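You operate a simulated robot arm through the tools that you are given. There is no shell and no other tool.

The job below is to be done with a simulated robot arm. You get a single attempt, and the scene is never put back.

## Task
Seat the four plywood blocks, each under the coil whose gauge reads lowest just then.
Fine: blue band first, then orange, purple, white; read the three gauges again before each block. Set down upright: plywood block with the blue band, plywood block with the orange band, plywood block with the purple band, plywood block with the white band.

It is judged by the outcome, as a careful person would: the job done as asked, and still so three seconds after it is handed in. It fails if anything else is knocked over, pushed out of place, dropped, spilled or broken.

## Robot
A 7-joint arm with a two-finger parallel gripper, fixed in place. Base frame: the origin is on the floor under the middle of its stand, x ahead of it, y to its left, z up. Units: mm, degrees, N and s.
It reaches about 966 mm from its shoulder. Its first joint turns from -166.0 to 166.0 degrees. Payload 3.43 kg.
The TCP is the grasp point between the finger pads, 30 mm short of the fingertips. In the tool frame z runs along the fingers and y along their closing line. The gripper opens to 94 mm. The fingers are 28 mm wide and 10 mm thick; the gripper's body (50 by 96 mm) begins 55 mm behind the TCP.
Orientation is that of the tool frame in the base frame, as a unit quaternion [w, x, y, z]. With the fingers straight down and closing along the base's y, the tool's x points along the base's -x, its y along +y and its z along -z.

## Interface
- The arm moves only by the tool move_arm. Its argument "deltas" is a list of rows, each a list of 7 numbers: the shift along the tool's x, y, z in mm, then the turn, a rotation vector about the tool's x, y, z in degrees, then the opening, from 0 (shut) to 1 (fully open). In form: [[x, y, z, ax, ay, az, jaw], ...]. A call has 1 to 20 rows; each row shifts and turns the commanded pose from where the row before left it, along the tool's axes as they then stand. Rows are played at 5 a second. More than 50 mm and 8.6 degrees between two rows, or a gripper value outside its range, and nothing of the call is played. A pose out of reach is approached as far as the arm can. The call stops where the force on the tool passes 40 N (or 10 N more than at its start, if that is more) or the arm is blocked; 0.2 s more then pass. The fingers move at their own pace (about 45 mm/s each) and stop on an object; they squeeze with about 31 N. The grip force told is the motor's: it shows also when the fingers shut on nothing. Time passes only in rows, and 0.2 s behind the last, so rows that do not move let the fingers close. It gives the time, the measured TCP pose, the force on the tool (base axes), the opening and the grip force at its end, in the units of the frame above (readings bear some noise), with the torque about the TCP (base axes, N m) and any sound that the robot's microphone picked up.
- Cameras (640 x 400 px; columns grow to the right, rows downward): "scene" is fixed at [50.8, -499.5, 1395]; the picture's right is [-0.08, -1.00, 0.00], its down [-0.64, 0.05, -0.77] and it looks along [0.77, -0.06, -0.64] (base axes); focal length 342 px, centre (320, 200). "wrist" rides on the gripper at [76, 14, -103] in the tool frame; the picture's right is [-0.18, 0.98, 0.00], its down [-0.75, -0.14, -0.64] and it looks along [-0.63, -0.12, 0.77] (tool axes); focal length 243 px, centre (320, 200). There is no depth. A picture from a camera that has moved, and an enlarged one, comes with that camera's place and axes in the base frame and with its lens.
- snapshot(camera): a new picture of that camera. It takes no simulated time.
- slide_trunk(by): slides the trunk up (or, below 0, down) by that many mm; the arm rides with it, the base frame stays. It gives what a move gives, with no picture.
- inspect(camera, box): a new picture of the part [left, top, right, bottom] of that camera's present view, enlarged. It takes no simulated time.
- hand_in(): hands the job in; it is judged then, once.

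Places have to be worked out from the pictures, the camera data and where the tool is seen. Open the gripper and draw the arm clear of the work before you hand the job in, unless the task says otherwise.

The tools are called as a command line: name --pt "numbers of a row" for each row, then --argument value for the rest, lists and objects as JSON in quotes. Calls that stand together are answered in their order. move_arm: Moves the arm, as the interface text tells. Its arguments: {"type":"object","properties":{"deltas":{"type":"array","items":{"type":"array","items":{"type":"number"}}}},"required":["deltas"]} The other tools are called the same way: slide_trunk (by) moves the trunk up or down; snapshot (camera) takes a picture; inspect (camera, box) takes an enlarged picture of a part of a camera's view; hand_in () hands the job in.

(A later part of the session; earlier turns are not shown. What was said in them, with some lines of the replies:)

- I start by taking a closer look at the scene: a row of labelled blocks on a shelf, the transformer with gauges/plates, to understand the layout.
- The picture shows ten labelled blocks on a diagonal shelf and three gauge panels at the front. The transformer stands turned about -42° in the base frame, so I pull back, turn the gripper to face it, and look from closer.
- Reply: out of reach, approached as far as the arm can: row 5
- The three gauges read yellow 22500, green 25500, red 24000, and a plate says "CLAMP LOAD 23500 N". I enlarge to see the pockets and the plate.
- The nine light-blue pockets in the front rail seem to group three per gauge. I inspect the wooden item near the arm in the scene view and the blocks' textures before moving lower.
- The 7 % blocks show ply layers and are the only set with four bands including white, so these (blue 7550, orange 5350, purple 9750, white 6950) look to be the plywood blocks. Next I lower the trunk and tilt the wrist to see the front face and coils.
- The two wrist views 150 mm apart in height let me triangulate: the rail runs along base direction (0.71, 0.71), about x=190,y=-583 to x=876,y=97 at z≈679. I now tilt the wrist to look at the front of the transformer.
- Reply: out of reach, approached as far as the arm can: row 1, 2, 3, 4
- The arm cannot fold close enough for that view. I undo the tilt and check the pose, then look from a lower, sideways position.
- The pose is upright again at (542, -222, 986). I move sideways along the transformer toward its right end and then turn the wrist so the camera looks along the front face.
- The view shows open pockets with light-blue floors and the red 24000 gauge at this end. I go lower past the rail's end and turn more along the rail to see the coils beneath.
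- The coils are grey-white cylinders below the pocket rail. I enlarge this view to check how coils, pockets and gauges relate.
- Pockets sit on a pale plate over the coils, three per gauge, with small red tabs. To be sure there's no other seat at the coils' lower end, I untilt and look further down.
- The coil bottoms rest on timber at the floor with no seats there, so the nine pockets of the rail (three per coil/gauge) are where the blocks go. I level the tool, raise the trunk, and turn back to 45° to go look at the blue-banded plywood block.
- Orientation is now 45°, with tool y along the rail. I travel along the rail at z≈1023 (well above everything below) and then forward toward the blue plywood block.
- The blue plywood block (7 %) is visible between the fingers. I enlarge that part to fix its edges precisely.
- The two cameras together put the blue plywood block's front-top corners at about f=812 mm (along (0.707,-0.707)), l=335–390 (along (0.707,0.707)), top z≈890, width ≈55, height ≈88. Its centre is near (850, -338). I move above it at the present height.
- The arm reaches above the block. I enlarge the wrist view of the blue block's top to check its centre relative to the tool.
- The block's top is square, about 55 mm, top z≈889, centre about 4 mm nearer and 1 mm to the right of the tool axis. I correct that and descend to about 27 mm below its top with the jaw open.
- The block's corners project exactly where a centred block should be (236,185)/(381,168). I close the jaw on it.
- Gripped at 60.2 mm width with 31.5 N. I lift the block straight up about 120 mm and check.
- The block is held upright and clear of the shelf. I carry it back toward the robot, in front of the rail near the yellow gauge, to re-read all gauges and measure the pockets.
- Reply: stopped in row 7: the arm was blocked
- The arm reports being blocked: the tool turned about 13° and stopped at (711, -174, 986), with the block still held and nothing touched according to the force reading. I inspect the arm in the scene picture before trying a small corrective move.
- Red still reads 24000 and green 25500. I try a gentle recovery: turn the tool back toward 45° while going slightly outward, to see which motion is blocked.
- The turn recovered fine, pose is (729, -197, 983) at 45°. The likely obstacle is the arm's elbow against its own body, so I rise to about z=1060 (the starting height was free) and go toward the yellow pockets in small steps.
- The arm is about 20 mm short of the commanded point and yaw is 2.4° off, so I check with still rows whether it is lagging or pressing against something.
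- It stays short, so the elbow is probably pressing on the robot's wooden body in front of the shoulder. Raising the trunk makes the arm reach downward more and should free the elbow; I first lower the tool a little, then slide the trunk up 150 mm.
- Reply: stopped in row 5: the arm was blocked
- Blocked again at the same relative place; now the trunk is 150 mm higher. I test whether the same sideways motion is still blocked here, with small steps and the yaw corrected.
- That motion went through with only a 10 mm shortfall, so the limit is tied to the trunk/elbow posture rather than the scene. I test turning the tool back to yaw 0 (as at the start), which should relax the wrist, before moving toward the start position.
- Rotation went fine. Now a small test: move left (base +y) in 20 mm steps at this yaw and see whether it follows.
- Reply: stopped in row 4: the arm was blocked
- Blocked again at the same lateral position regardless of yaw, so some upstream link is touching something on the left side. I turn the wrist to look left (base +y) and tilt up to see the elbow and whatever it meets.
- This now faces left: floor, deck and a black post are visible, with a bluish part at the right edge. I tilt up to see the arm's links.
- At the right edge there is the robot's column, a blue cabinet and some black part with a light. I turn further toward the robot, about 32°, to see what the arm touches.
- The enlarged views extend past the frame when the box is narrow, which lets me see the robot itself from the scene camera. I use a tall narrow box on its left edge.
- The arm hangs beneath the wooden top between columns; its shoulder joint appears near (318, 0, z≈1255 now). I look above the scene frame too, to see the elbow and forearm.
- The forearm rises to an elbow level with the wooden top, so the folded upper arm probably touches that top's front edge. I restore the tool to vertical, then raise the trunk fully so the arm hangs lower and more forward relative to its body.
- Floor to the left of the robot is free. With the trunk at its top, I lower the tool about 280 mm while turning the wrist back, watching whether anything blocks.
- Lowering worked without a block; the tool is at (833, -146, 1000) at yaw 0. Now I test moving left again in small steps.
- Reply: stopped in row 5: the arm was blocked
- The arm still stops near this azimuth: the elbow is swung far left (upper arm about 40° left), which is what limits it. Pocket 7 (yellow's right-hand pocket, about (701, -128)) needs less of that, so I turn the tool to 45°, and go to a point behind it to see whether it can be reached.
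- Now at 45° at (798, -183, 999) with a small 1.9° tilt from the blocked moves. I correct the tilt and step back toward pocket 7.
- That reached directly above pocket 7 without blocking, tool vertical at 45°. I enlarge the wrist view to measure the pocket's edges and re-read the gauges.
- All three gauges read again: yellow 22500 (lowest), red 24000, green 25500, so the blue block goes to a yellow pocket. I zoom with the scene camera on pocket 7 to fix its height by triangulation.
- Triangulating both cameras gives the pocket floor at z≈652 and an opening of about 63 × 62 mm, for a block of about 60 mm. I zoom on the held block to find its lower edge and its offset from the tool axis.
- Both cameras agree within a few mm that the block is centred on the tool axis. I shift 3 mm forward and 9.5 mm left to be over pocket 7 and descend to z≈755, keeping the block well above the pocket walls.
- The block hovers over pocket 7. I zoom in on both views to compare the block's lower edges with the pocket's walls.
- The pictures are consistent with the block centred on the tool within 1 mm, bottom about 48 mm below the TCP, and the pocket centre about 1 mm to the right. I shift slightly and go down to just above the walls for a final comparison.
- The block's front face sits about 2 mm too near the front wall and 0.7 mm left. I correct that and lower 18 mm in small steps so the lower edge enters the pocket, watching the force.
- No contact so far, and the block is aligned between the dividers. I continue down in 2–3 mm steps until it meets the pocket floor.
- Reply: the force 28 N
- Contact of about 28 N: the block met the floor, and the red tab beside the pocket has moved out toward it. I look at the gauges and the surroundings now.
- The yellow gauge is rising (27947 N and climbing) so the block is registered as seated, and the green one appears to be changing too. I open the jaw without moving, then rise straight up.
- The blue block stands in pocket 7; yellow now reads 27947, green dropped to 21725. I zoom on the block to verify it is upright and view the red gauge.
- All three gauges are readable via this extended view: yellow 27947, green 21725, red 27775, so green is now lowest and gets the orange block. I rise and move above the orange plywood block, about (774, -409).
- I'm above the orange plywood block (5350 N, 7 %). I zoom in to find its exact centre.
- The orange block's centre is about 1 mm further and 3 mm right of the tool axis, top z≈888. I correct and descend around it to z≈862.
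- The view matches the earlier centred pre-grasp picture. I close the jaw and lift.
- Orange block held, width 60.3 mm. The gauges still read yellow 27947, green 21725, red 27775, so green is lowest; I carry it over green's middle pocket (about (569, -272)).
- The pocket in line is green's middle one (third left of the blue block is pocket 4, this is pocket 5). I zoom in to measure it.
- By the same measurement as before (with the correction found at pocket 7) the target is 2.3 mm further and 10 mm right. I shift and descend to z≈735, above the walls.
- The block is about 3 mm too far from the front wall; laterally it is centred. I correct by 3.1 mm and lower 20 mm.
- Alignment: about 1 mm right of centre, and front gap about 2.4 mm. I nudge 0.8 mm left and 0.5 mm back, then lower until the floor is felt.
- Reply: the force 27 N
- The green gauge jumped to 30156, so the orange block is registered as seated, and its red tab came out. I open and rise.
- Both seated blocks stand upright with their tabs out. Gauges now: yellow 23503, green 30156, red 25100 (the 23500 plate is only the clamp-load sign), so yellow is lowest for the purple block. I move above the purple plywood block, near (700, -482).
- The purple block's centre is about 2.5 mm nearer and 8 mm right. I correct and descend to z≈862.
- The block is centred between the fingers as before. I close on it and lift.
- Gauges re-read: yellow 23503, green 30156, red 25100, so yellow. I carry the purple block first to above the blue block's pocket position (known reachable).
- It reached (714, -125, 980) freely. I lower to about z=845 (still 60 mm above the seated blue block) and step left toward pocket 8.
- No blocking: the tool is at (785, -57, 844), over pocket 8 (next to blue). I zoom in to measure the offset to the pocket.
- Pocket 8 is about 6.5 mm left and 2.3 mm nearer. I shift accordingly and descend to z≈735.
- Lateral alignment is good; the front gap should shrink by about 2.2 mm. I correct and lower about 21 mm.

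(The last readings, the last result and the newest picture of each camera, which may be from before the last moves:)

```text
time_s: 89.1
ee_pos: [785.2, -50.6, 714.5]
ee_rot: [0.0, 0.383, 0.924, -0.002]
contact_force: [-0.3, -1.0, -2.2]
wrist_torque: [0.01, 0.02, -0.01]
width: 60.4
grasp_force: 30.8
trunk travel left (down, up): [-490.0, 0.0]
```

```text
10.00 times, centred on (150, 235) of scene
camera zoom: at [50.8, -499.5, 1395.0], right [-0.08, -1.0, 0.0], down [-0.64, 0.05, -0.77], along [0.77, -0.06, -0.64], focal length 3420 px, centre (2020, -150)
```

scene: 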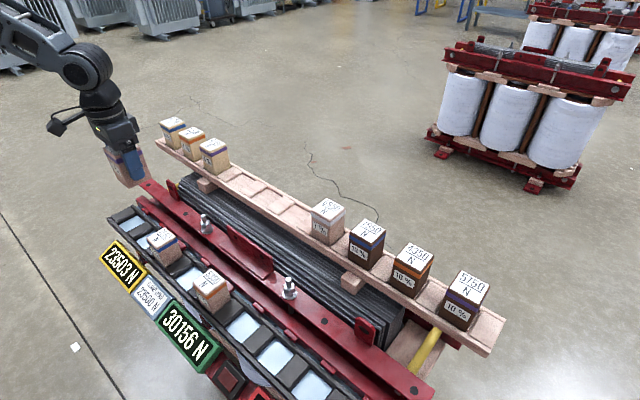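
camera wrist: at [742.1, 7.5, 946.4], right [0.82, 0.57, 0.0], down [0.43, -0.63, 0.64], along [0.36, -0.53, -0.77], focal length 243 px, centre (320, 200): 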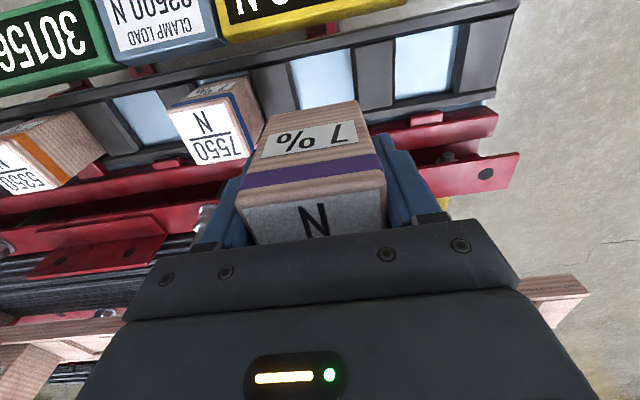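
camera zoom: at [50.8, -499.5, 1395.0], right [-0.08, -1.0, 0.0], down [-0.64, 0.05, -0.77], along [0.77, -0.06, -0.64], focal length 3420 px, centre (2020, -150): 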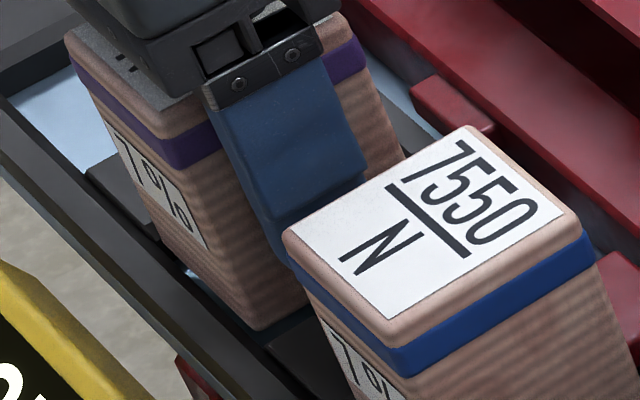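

The front gap is now slightly too small, so I nudge 1.4 mm forward and lower gently onto the floor.

move_arm --pt "-1.4 0 0 0 0 0 0.2" --pt "0 0 2.5 0 0 0 0.2" --pt "0 0 2.5 0 0 0 0.2" --pt "0 0 2.5 0 0 0 0.2" --pt "0 0 2.5 0 0 0 0.2" --pt "0 0 0 0 0 0 0.2"

inspect --camera "scene" --box '[0, 396, 640, 400]'

inspect --camera "wrist" --box '[220, 50, 420, 175]'

inspect --camera "scene" --box '[110, 205, 206, 265]'

```text
time_s: 90.5
ee_pos: [786.9, -49.5, 704.6]
ee_rot: [0.0, 0.382, 0.924, -0.001]
contact_force: [-2.9, 0.5, 10.1]
wrist_torque: [0.18, 0.12, 0.09]
width: 60.2
grasp_force: 30.8
trunk travel left (down, up): [-490.0, 0.0]
```

```text
1.00 times, centred on (320, 398) of scene (not enlarged: the box is as wide or as high as the picture)
camera zoom: at [50.8, -499.5, 1395.0], right [-0.08, -1.0, 0.0], down [-0.64, 0.05, -0.77], along [0.77, -0.06, -0.64], focal length 342 px, centre (320, 2)
```

zoom: 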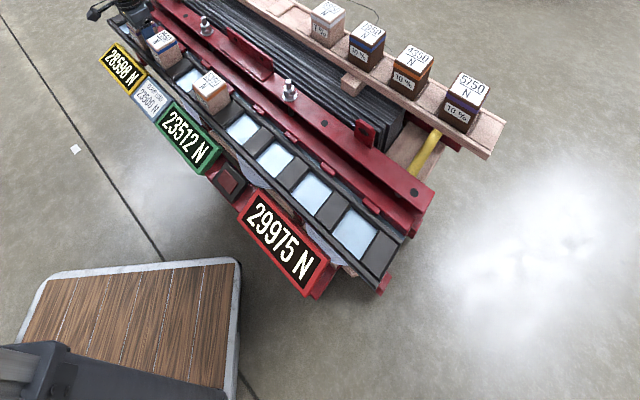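

```text
3.20 times, centred on (320, 112) of wrist
camera zoom: at [743.0, 14.7, 808.2], right [0.82, 0.57, 0.0], down [0.43, -0.63, 0.64], along [0.36, -0.53, -0.77], focal length 776 px, centre (320, 480)
```

zoom: 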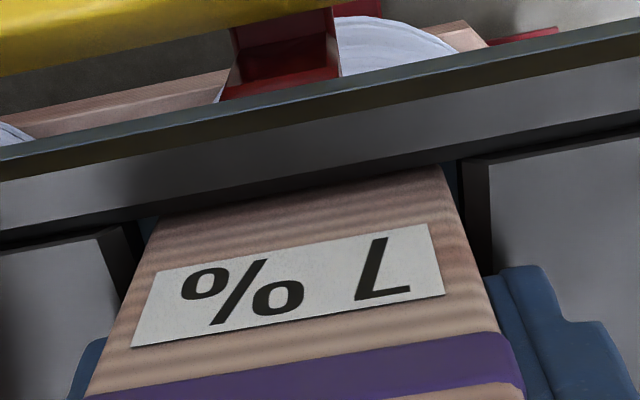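

```text
6.67 times, centred on (158, 235) of scene
camera zoom: at [50.8, -499.5, 1395.0], right [-0.08, -1.0, 0.0], down [-0.64, 0.05, -0.77], along [0.77, -0.06, -0.64], focal length 2280 px, centre (1400, -33)
```

zoom: 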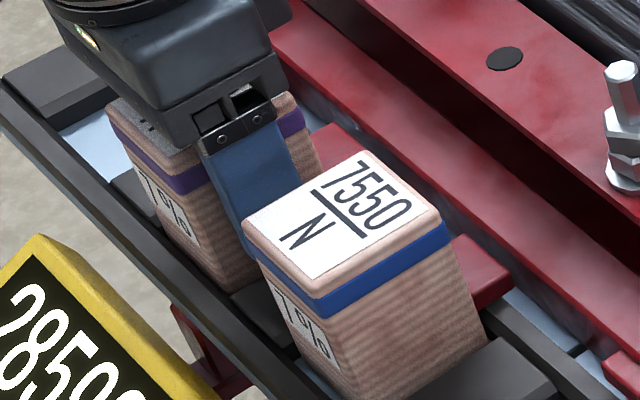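

Contact at 10 N at the same depth as the others, its tab came out, and yellow jumped to about 28.6 kN: the purple block is seated. I open and rise.

move_arm --pt "0 0 0 0 0 0 0.7" --pt "0 0 -1 0 0 0 0.85" --pt "0 0 0 0 0 0 1" --pt "0 0 0 0 0 0 1" --pt "0 0 -10 0 0 0 1" --pt "0 0 -30 0 0 0 1" --pt "0 0 -45 0 0 0 1" --pt "0 0 -45 0 0 0 1" --pt "0 0 -45 0 0 0 1" --pt "0 0 0 0 0 0 1"

inspect --camera "scene" --box '[0, 396, 640, 400]'

inspect --camera "scene" --box '[90, 215, 250, 315]'

inspect --camera "wrist" --box '[0, 0, 640, 2]'

```text
time_s: 92.7
ee_pos: [784.4, -49.0, 880.6]
ee_rot: [0.0, 0.383, 0.924, -0.002]
contact_force: [-0.6, -0.2, 0.1]
wrist_torque: [0.0, -0.01, -0.04]
width: 93.7
grasp_force: 0.1
trunk travel left (down, up): [-490.0, 0.0]
```

```text
1.00 times, centred on (320, 398) of scene (not enlarged: the box is as wide or as high as the picture)
camera zoom: at [50.8, -499.5, 1395.0], right [-0.08, -1.0, 0.0], down [-0.64, 0.05, -0.77], along [0.77, -0.06, -0.64], focal length 342 px, centre (320, 2)
```

zoom: 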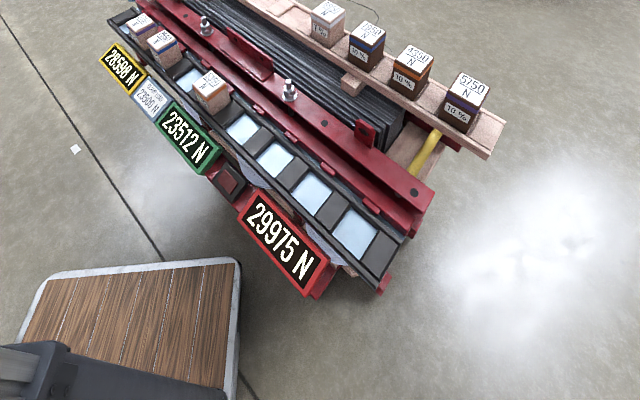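

```text
4.00 times, centred on (170, 265) of scene
camera zoom: at [50.8, -499.5, 1395.0], right [-0.08, -1.0, 0.0], down [-0.64, 0.05, -0.77], along [0.77, -0.06, -0.64], focal length 1368 px, centre (920, -60)
```

zoom: 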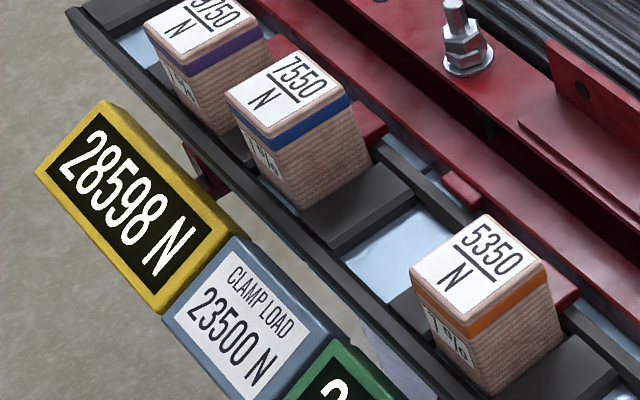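

```text
1.00 times, centred on (320, 1) of wrist (not enlarged: the box is as wide or as high as the picture)
camera zoom: at [741.4, 15.6, 982.7], right [0.82, 0.57, 0.0], down [0.43, -0.63, 0.64], along [0.36, -0.53, -0.77], focal length 243 px, centre (320, 399)
```

zoom: 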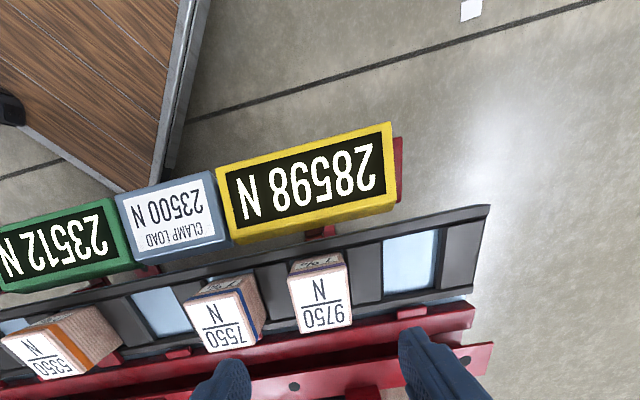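

All three seated blocks are upright. Gauges now: yellow 28598, green 23512, red 29975, so green is lowest for the white block. I rise and travel to above the white plywood block near (620, -562).

move_arm --pt "0 0 -40 0 0 0 1" --pt "0 0 -40 0 0 0 1" --pt "0 0 -40 0 0 0 1" --pt "-10 -42 0 0 0 0 1" --pt "-10 -42 0 0 0 0 1" --pt "-20 -40 0 0 0 0 1" --pt "-20 -40 0 0 0 0 1" --pt "-22 -40 0 0 0 0 1" --pt "-22 -40 0 0 0 0 1" --pt "-22 -40 0 0 0 0 1" --pt "-24 -40 0 0 0 0 1" --pt "-24 -40 0 0 0 0 1" --pt "-24 -40 0 0 0 0 1" --pt "-24 -40 0 0 0 0 1" --pt "-24 -33 0 0 0 0 1" --pt "0 0 0 0 0 0 1"

snapshot --camera "wrist"

inspect --camera "wrist" --box '[230, 45, 410, 158]'

snapshot --camera "scene"

```text
time_s: 96.1
ee_pos: [622.6, -559.6, 1004.3]
ee_rot: [0.001, 0.383, 0.924, -0.002]
contact_force: [-0.1, 0.6, -0.6]
wrist_torque: [-0.02, 0.04, 0.01]
width: 94.1
grasp_force: 0.0
trunk travel left (down, up): [-490.0, 0.0]
```

```text
taken
camera wrist: at [578.8, -495.3, 1106.3], right [0.83, 0.56, 0.0], down [0.43, -0.63, 0.64], along [0.36, -0.53, -0.77], focal length 243 px, centre (320, 200)
```

wrist: 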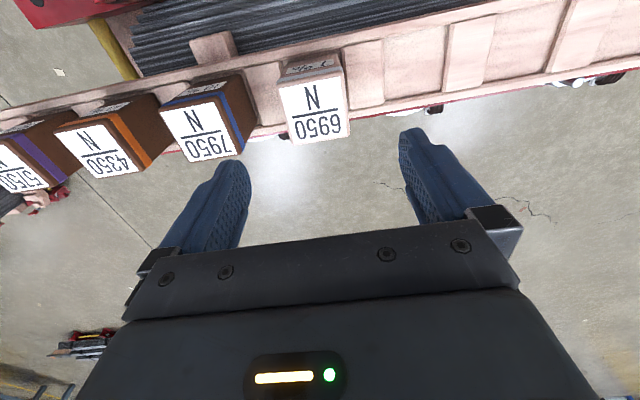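

```text
3.54 times, centred on (320, 102) of wrist
camera zoom: at [578.8, -495.3, 1106.3], right [0.83, 0.56, 0.0], down [0.43, -0.63, 0.64], along [0.36, -0.53, -0.77], focal length 859 px, centre (320, 549)
```

zoom: 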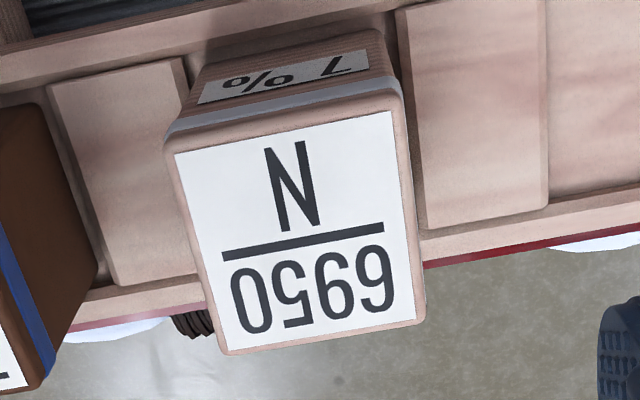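

```text
taken
```

scene: 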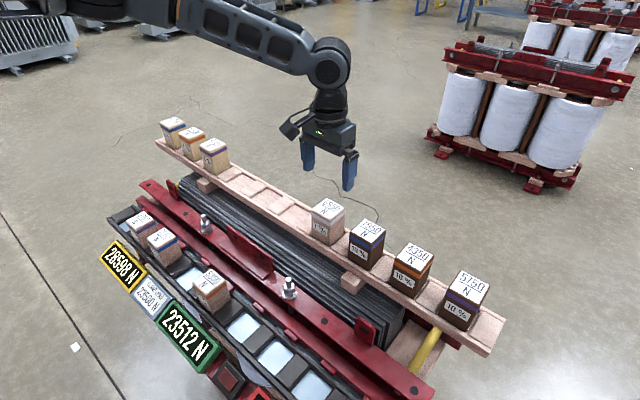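

The white block (6950 N, 7 %) is about 3.6 mm right and 2.4 mm nearer than the tool. I correct and descend to z≈862.

move_arm --pt "2.4 -3.6 20 0 0 0 1" --pt "0 0 40 0 0 0 1" --pt "0 0 40 0 0 0 1" --pt "0 0 30 0 0 0 1" --pt "0 0 12 0 0 0 1" --pt "0 0 0 0 0 0 1"

snapshot --camera "wrist"

```text
time_s: 97.5
ee_pos: [619.9, -562.6, 860.5]
ee_rot: [0.0, 0.383, 0.924, -0.001]
contact_force: [0.3, 0.8, -0.7]
wrist_torque: [-0.01, -0.02, 0.03]
width: 94.0
grasp_force: 0.1
trunk travel left (down, up): [-490.0, 0.0]
```

```text
taken
camera wrist: at [575.5, -497.8, 963.0], right [0.83, 0.56, 0.0], down [0.43, -0.63, 0.64], along [0.36, -0.53, -0.77], focal length 243 px, centre (320, 200)
```

wrist: 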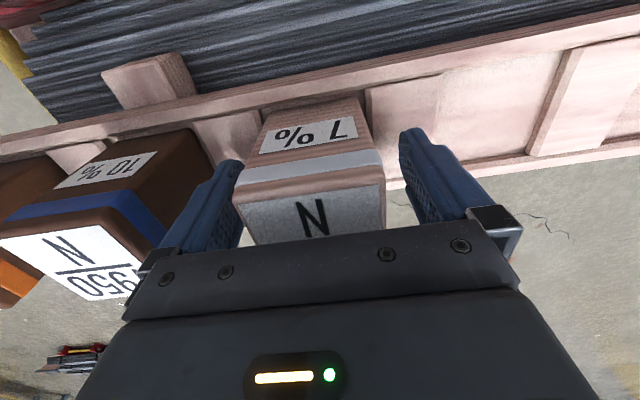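

The white block sits between the fingers as the others did. I close and lift.

move_arm --pt "0 0 0 0 0 0 0.4" --pt "0 0 0 0 0 0 0.2" --pt "0 0 0 0 0 0 0.2" --pt "0 0 0 0 0 0 0.2" --pt "0 0 0 0 0 0 0.2" --pt "0 0 -10 0 0 0 0.2" --pt "0 0 -30 0 0 0 0.2" --pt "0 0 -40 0 0 0 0.2" --pt "0 0 -40 0 0 0 0.2" --pt "0 0 0 0 0 0 0.2"

inspect --camera "scene" --box '[0, 396, 640, 400]'

snapshot --camera "scene"

```text
time_s: 99.7
ee_pos: [619.6, -559.9, 980.2]
ee_rot: [0.001, 0.383, 0.924, 0.0]
contact_force: [-0.6, -1.1, -2.1]
wrist_torque: [0.02, -0.02, -0.01]
width: 60.1
grasp_force: 31.8
trunk travel left (down, up): [-490.0, 0.0]
```

```text
1.00 times, centred on (320, 398) of scene (not enlarged: the box is as wide or as high as the picture)
camera zoom: at [50.8, -499.5, 1395.0], right [-0.08, -1.0, 0.0], down [-0.64, 0.05, -0.77], along [0.77, -0.06, -0.64], focal length 342 px, centre (320, 2)
```

zoom: 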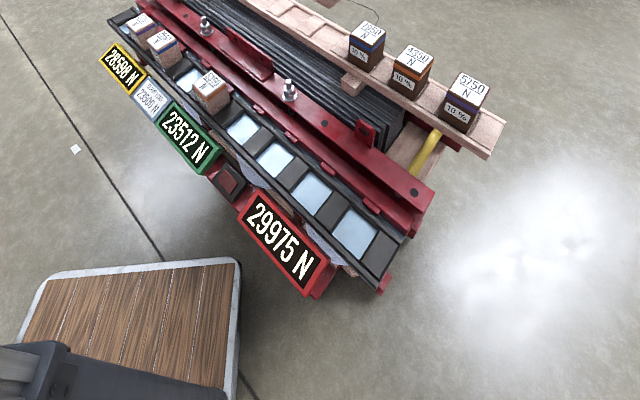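

```text
taken
```

scene: 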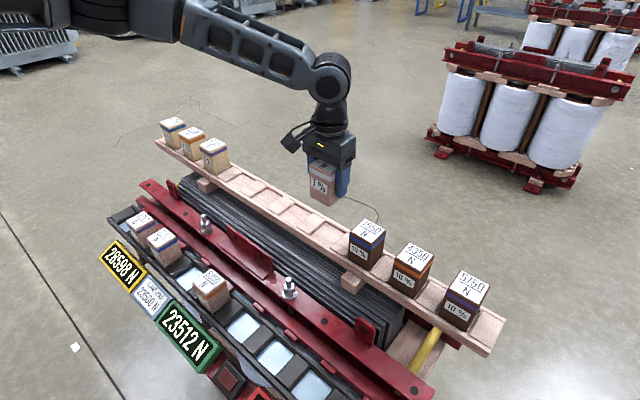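

Gauges unchanged: green 23512 is lowest. I carry the white block to green's pocket 4, the free one to the right of the orange block (about (486, -354)).

move_arm --pt "40 6 0 0 0 0 0.2" --pt "40 9 0 0 0 0 0.2" --pt "40 9 0 0 0 0 0.2" --pt "40 9 0 0 0 0 0.2" --pt "40 9 0 0 0 0 0.2" --pt "40 9 0 0 0 0 0.2" --pt "0 0 30 0 0 0 0.2" --pt "0 0 45 0 0 0 0.2" --pt "0 0 45 0 0 0 0.2" --pt "0 0 0 0 0 0 0.2"

snapshot --camera "wrist"

inspect --camera "wrist" --box '[240, 30, 400, 130]'

snapshot --camera "scene"

```text
time_s: 101.9
ee_pos: [488.0, -358.2, 860.1]
ee_rot: [0.0, 0.383, 0.924, -0.001]
contact_force: [0.1, -0.6, -2.0]
wrist_torque: [0.0, -0.02, -0.04]
width: 59.9
grasp_force: 30.7
trunk travel left (down, up): [-490.0, 0.0]
```

```text
taken
camera wrist: at [443.7, -293.7, 961.2], right [0.83, 0.56, 0.0], down [0.43, -0.63, 0.64], along [0.36, -0.53, -0.77], focal length 243 px, centre (320, 200)
```

wrist: 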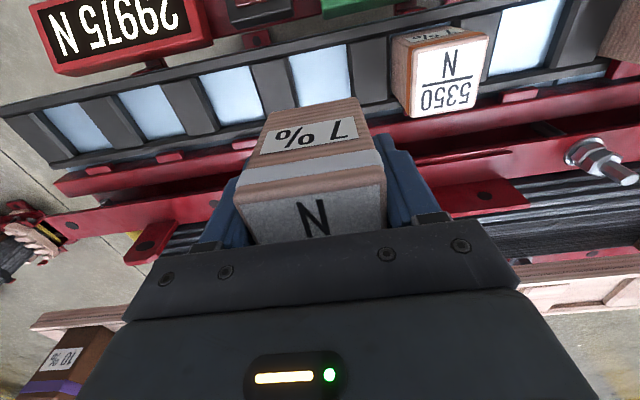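

```text
4.00 times, centred on (320, 80) of wrist
camera zoom: at [443.7, -293.7, 961.2], right [0.83, 0.56, 0.0], down [0.43, -0.63, 0.64], along [0.36, -0.53, -0.77], focal length 970 px, centre (320, 680)
```

zoom: 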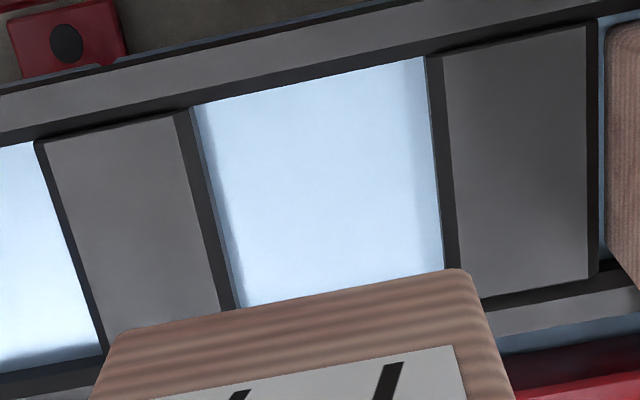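

```text
taken
```

scene: 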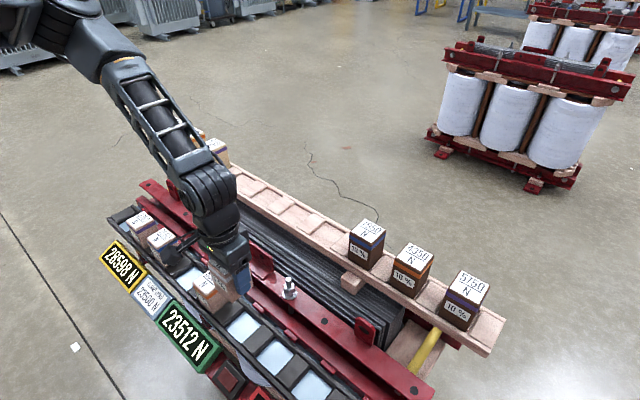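

Pocket 4's centre is about 3.2 mm left and 4.2 mm nearer than the held block. I correct and descend to z≈735.

move_arm --pt "4.2 3.2 10 0 0 0 0.2" --pt "0 0 45 0 0 0 0.2" --pt "0 0 45 0 0 0 0.2" --pt "0 0 25 0 0 0 0.2" --pt "0 0 0 0 0 0 0.2"

inspect --camera "wrist" --box '[220, 50, 420, 175]'

inspect --camera "scene" --box '[205, 295, 269, 335]'

```text
time_s: 103.1
ee_pos: [485.5, -353.4, 733.2]
ee_rot: [0.001, 0.383, 0.924, -0.001]
contact_force: [0.1, -0.1, -1.8]
wrist_torque: [-0.02, 0.02, 0.02]
width: 60.0
grasp_force: 30.7
trunk travel left (down, up): [-490.0, 0.0]
```

```text
3.20 times, centred on (320, 112) of wrist
camera zoom: at [440.9, -288.5, 835.9], right [0.83, 0.56, 0.0], down [0.43, -0.63, 0.64], along [0.36, -0.53, -0.77], focal length 776 px, centre (320, 480)
```

zoom: 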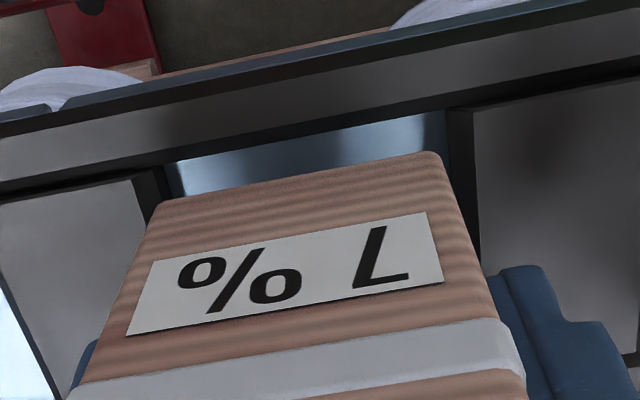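

```text
10.00 times, centred on (237, 315) of scene
camera zoom: at [50.8, -499.5, 1395.0], right [-0.08, -1.0, 0.0], down [-0.64, 0.05, -0.77], along [0.77, -0.06, -0.64], focal length 3420 px, centre (1150, -950)
```

zoom: 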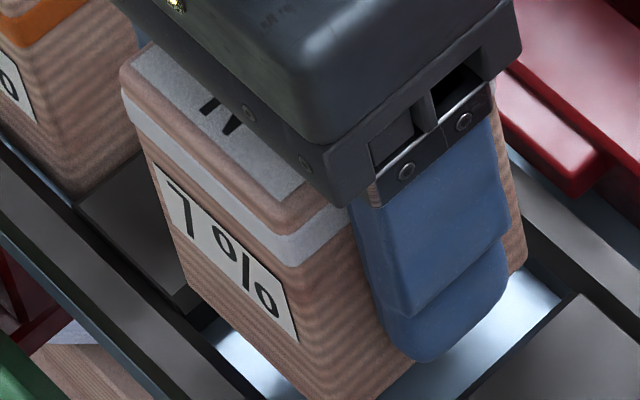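

The front gap is about 0.8 mm; I move 1.2 mm forward and 0.5 mm left, then lower about 20 mm.

move_arm --pt "-1.2 0.5 0 0 0 0 0.2" --pt "0 0 6 0 0 0 0.2" --pt "0 0 6 0 0 0 0.2" --pt "0 0 5 0 0 0 0.2" --pt "0 0 2 0 0 0 0.2" --pt "0 0 0 0 0 0 0.2"

inspect --camera "wrist" --box '[220, 50, 420, 175]'

inspect --camera "scene" --box '[205, 305, 269, 345]'

inspect --camera "scene" --box '[0, 396, 640, 400]'

```text
time_s: 104.5
ee_pos: [485.3, -352.0, 715.2]
ee_rot: [0.0, 0.383, 0.924, -0.001]
contact_force: [-0.7, 1.2, -2.6]
wrist_torque: [-0.05, 0.02, -0.01]
width: 60.2
grasp_force: 31.1
trunk travel left (down, up): [-490.0, 0.0]
```

```text
3.20 times, centred on (320, 112) of wrist
camera zoom: at [442.2, -287.2, 818.6], right [0.83, 0.56, 0.0], down [0.43, -0.63, 0.64], along [0.36, -0.53, -0.77], focal length 776 px, centre (320, 480)
```

zoom: 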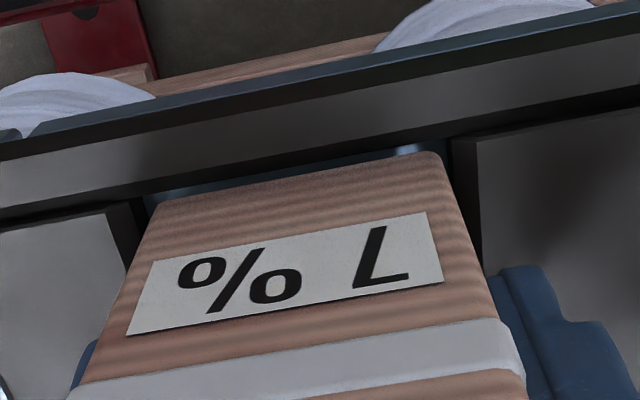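

```text
10.00 times, centred on (237, 325) of scene
camera zoom: at [50.8, -499.5, 1395.0], right [-0.08, -1.0, 0.0], down [-0.64, 0.05, -0.77], along [0.77, -0.06, -0.64], focal length 3420 px, centre (1150, -1050)
```

zoom: 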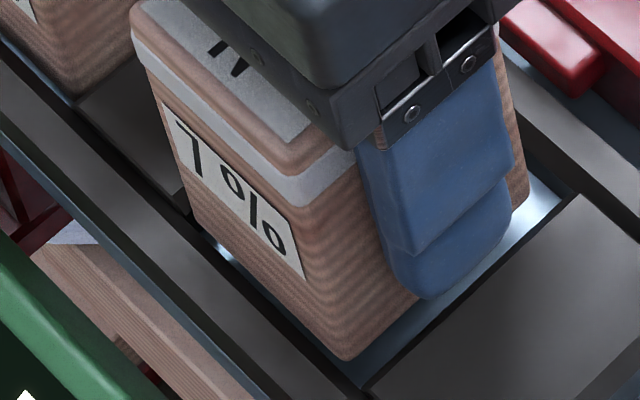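

```text
1.00 times, centred on (320, 398) of scene (not enlarged: the box is as wide or as high as the picture)
camera zoom: at [50.8, -499.5, 1395.0], right [-0.08, -1.0, 0.0], down [-0.64, 0.05, -0.77], along [0.77, -0.06, -0.64], focal length 342 px, centre (320, 2)
```

zoom: 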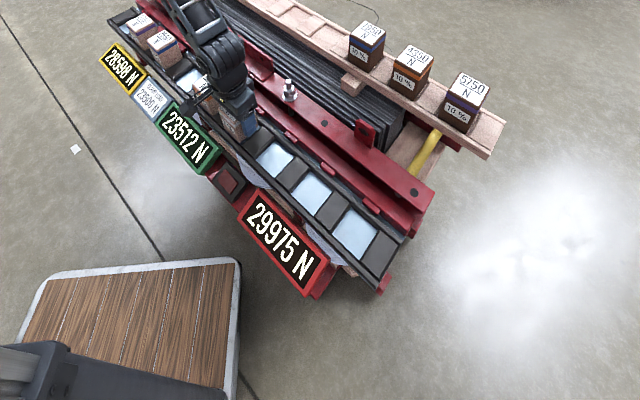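

The pocket's front wall is nearly flush with the block face, so I shift 2 mm forward and 0.4 mm right before the last few millimetres down. Gauges remain yellow 28598, green 23512, red 29975.

move_arm --pt "-2.0 -0.4 0 0 0 0 0.2" --pt "0 0 1 0 0 0 0.2" --pt "0 0 0 0 0 0 0.2"

inspect --camera "wrist" --box '[220, 50, 420, 175]'

inspect --camera "scene" --box '[205, 305, 269, 345]'

```text
time_s: 105.3
ee_pos: [487.1, -353.6, 714.4]
ee_rot: [0.0, 0.382, 0.924, -0.002]
contact_force: [-0.4, -0.8, -1.8]
wrist_torque: [-0.02, -0.01, 0.0]
width: 60.2
grasp_force: 31.2
trunk travel left (down, up): [-490.0, 0.0]
```

```text
3.20 times, centred on (320, 112) of wrist
camera zoom: at [443.7, -288.7, 818.0], right [0.83, 0.56, 0.0], down [0.43, -0.63, 0.64], along [0.36, -0.53, -0.77], focal length 776 px, centre (320, 480)
```

zoom: 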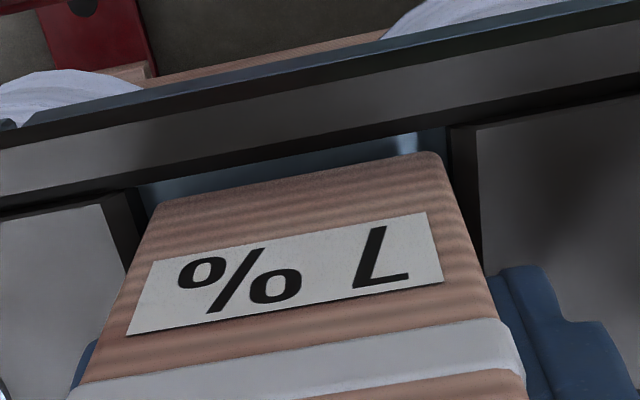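

```text
10.00 times, centred on (237, 325) of scene
camera zoom: at [50.8, -499.5, 1395.0], right [-0.08, -1.0, 0.0], down [-0.64, 0.05, -0.77], along [0.77, -0.06, -0.64], focal length 3420 px, centre (1150, -1050)
```

zoom: 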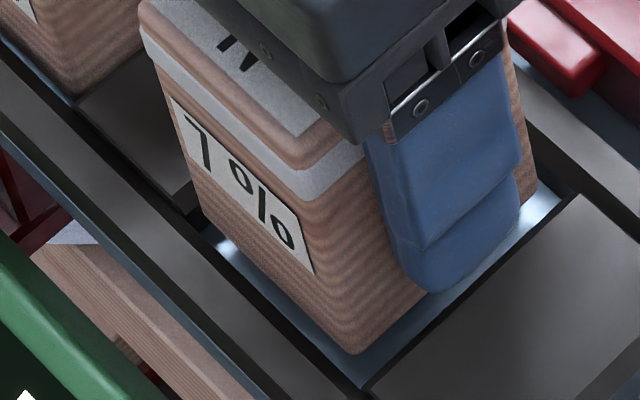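

Front gap is now right at about 2 mm; the block is slightly left of centre, so I nudge 0.7 mm right and lower to the floor.

move_arm --pt "0 -0.7 0 0 0 0 0.2" --pt "0 0 2.5 0 0 0 0.2" --pt "0 0 2.5 0 0 0 0.2" --pt "0 0 2.5 0 0 0 0.2" --pt "0 0 2.5 0 0 0 0.2" --pt "0 0 0 0 0 0 0.2"

inspect --camera "scene" --box '[0, 396, 640, 400]'

inspect --camera "scene" --box '[185, 285, 281, 345]'

```text
time_s: 106.7
ee_pos: [486.8, -353.7, 705.9]
ee_rot: [0.0, 0.383, 0.924, -0.001]
contact_force: [-0.9, 2.5, 14.0]
wrist_torque: [0.39, -0.07, 0.01]
width: 59.7
grasp_force: 31.0
trunk travel left (down, up): [-490.0, 0.0]
```

```text
1.00 times, centred on (320, 398) of scene (not enlarged: the box is as wide or as high as the picture)
camera zoom: at [50.8, -499.5, 1395.0], right [-0.08, -1.0, 0.0], down [-0.64, 0.05, -0.77], along [0.77, -0.06, -0.64], focal length 342 px, centre (320, 2)
```

zoom: 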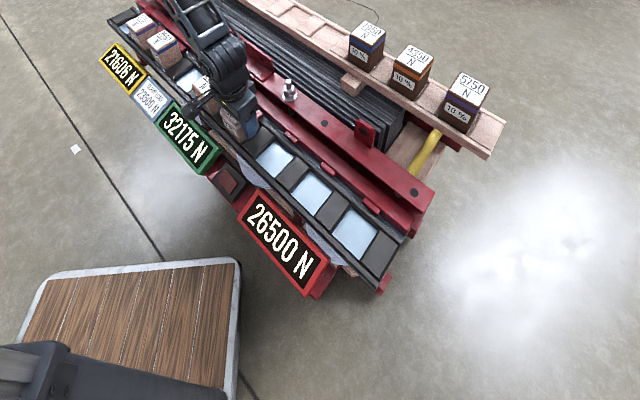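

```text
6.67 times, centred on (233, 315) of scene
camera zoom: at [50.8, -499.5, 1395.0], right [-0.08, -1.0, 0.0], down [-0.64, 0.05, -0.77], along [0.77, -0.06, -0.64], focal length 2280 px, centre (900, -567)
```

zoom: 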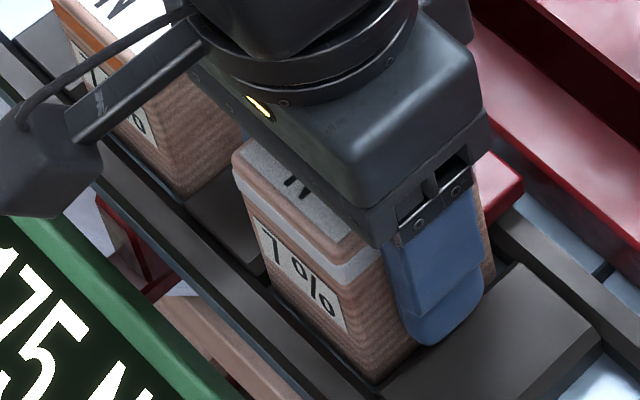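

The white block is seated (14 N contact, tab out, green rose to 32175). I open the jaw and rise clear.

move_arm --pt "0 0 0 0 0 0 0.7" --pt "0 0 -1 0 0 0 0.85" --pt "0 0 0 0 0 0 1" --pt "0 0 0 0 0 0 1" --pt "0 0 -10 0 0 0 1" --pt "0 0 -30 0 0 0 1" --pt "0 0 -45 0 0 0 1" --pt "0 0 -45 0 0 0 1" --pt "0 0 -45 0 0 0 1" --pt "0 0 -45 0 0 0 1" --pt "0 0 -45 0 0 0 1" --pt "0 0 0 0 0 0 1"

snapshot --camera "scene"

inspect --camera "scene" --box '[110, 200, 270, 350]'

inspect --camera "wrist" --box '[0, 0, 640, 2]'

```text
time_s: 109.3
ee_pos: [484.6, -354.9, 971.4]
ee_rot: [0.001, 0.383, 0.924, -0.001]
contact_force: [-0.3, -0.9, -1.3]
wrist_torque: [0.03, -0.02, 0.04]
width: 93.7
grasp_force: 0.0
trunk travel left (down, up): [-490.0, 0.0]
```

```text
taken
```

scene: 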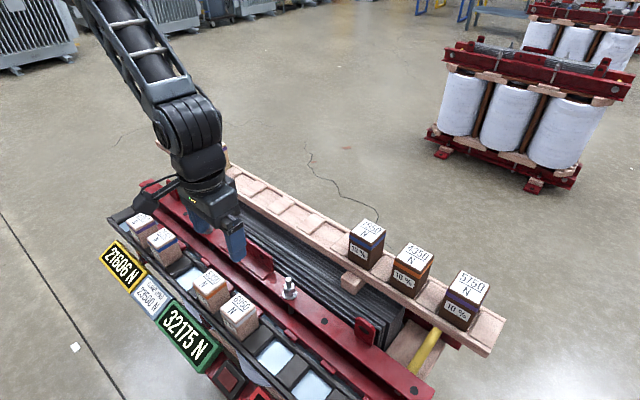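

```text
2.67 times, centred on (190, 275) of scene
camera zoom: at [50.8, -499.5, 1395.0], right [-0.08, -1.0, 0.0], down [-0.64, 0.05, -0.77], along [0.77, -0.06, -0.64], focal length 912 px, centre (667, 0)
```

zoom: 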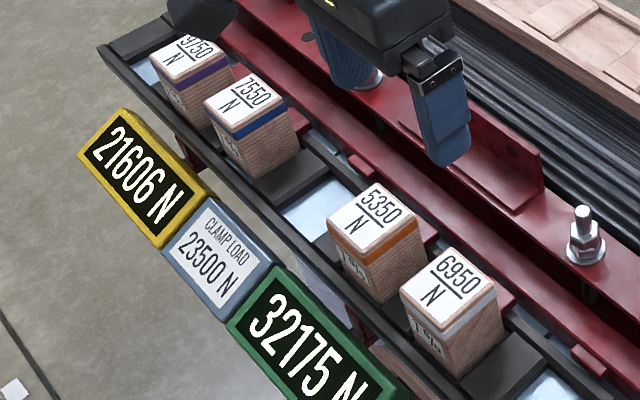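

```text
1.00 times, centred on (320, 1) of wrist (not enlarged: the box is as wide or as high as the picture)
camera zoom: at [441.6, -289.8, 1073.9], right [0.83, 0.56, 0.0], down [0.43, -0.63, 0.64], along [0.36, -0.53, -0.77], focal length 243 px, centre (320, 399)
```

zoom: 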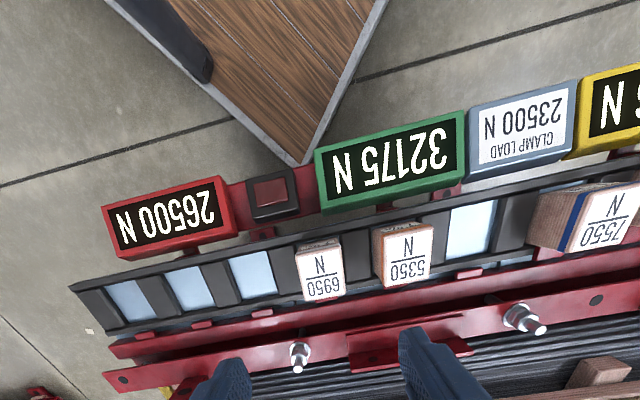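

All four plywood blocks are in pockets. I zoom in once more to verify each is fully seated and upright.

inspect --camera "scene" --box '[185, 260, 265, 340]'

inspect --camera "scene" --box '[115, 200, 195, 270]'

inspect --camera "wrist" --box '[260, 0, 460, 120]'

```text
5.00 times, centred on (225, 300) of scene
camera zoom: at [50.8, -499.5, 1395.0], right [-0.08, -1.0, 0.0], down [-0.64, 0.05, -0.77], along [0.77, -0.06, -0.64], focal length 1710 px, centre (795, -300)
```

zoom: 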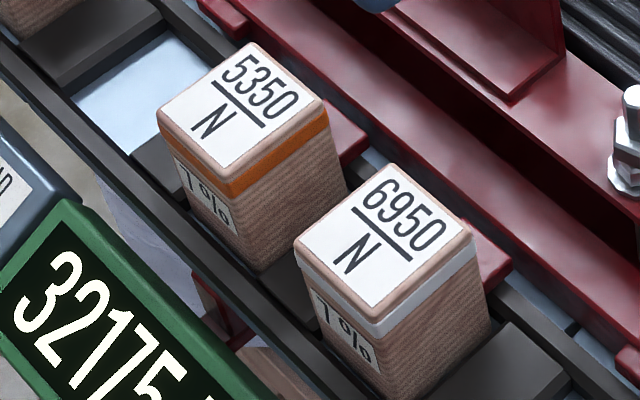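

```text
5.71 times, centred on (155, 235) of scene
camera zoom: at [50.8, -499.5, 1395.0], right [-0.08, -1.0, 0.0], down [-0.64, 0.05, -0.77], along [0.77, -0.06, -0.64], focal length 1954 px, centre (1263, 0)
```

zoom: 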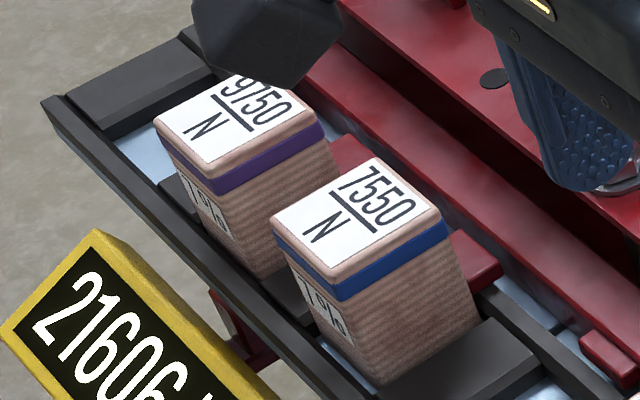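

```text
3.20 times, centred on (360, 60) of wrist
camera zoom: at [441.6, -289.8, 1073.9], right [0.83, 0.56, 0.0], down [0.43, -0.63, 0.64], along [0.36, -0.53, -0.77], focal length 776 px, centre (192, 648)
```

zoom: 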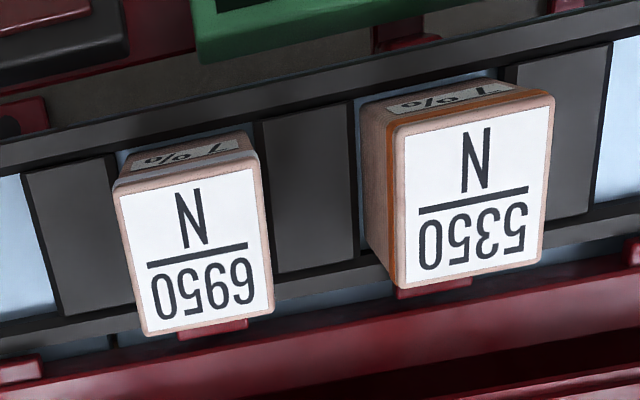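

All four stand flat and upright with tabs engaged, and nothing else was disturbed. I raise the open gripper further and draw it back from the work.

move_arm --pt "0 0 -40 0 0 0 1" --pt "0 0 -40 0 0 0 1" --pt "0 0 -40 0 0 0 1" --pt "20 0 0 0 0 0 1" --pt "20 0 0 0 0 0 1" --pt "20 0 0 0 0 0 1" --pt "0 0 0 0 0 0 1" --pt "0 0 0 0 0 0 1"

snapshot --camera "scene"

inspect --camera "scene" --box '[0, 396, 640, 400]'

```text
time_s: 111.1
ee_pos: [445.0, -310.4, 1090.0]
ee_rot: [0.001, 0.383, 0.924, -0.001]
contact_force: [0.3, 0.3, -0.1]
wrist_torque: [0.05, 0.02, 0.03]
width: 93.8
grasp_force: 0.0
trunk travel left (down, up): [-490.0, 0.0]
```

```text
taken
```

scene: 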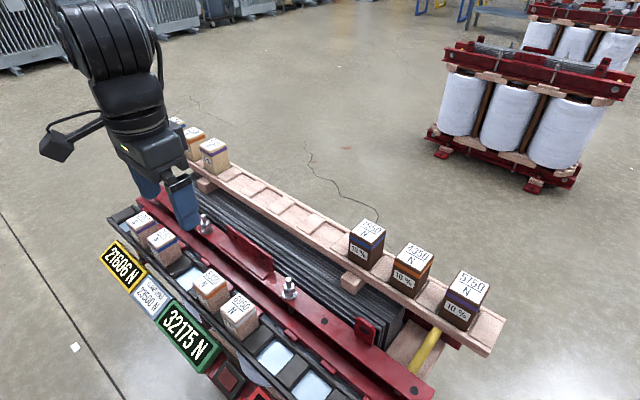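

```text
1.00 times, centred on (320, 398) of scene (not enlarged: the box is as wide or as high as the picture)
camera zoom: at [50.8, -499.5, 1395.0], right [-0.08, -1.0, 0.0], down [-0.64, 0.05, -0.77], along [0.77, -0.06, -0.64], focal length 342 px, centre (320, 2)
```

zoom: 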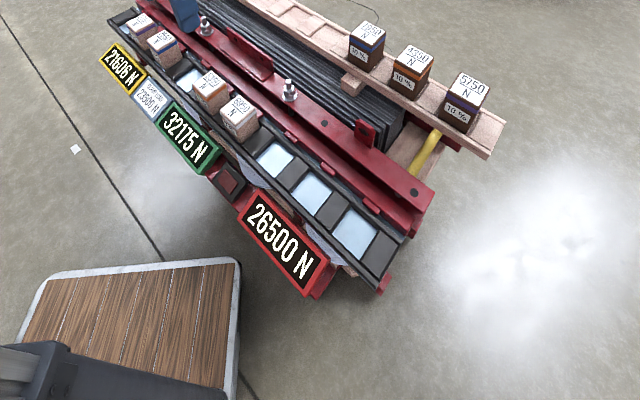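

The gripper is open and clear at (445, -310, 1090). The four plywood blocks stand in their pockets: blue and purple under yellow, orange and white under green, and the other blocks are untouched. I hand the job in.

hand_in

```text
The job is handed in.
```

I seated the four plywood blocks upright in the order blue, orange, purple, white. Each went under the coil whose gauge read lowest just before I placed it. I took the 7 % blocks as the plywood ones, since they show ply layers and are the only set with all four bands.

| Block | Yellow | Green | Red | Seated under |
|---|---|---|---|---|
| Blue (7550 N) | 22500 N | 25500 N | 24000 N | Yellow |
| Orange (5350 N) | 27947 N | 21725 N | 27775 N | Green |
| Purple (9750 N) | 23503 N | 30156 N | 25100 N | Yellow |
| White (6950 N) | 28598 N | 23512 N | 29975 N | Green |

- **Seats:** I used the pockets in the rail above the coils, three per gauge. I found no seats at the lower ends of the coils. Each time a block went in, a red tab beside its pocket moved out and the gauge of that coil rose.
- **Blocked moves:** Early on, while carrying the blue block, the arm stopped several times with its elbow swung too far left. The tool force readings stayed small and nothing was knocked. Raising the trunk freed it.
- **Final state:** The last pictures show all four blocks upright and the other six still on the shelf. The gripper is open and clear of the work. The gauges now read yellow 21606 N, green 32175 N and red 26500 N.
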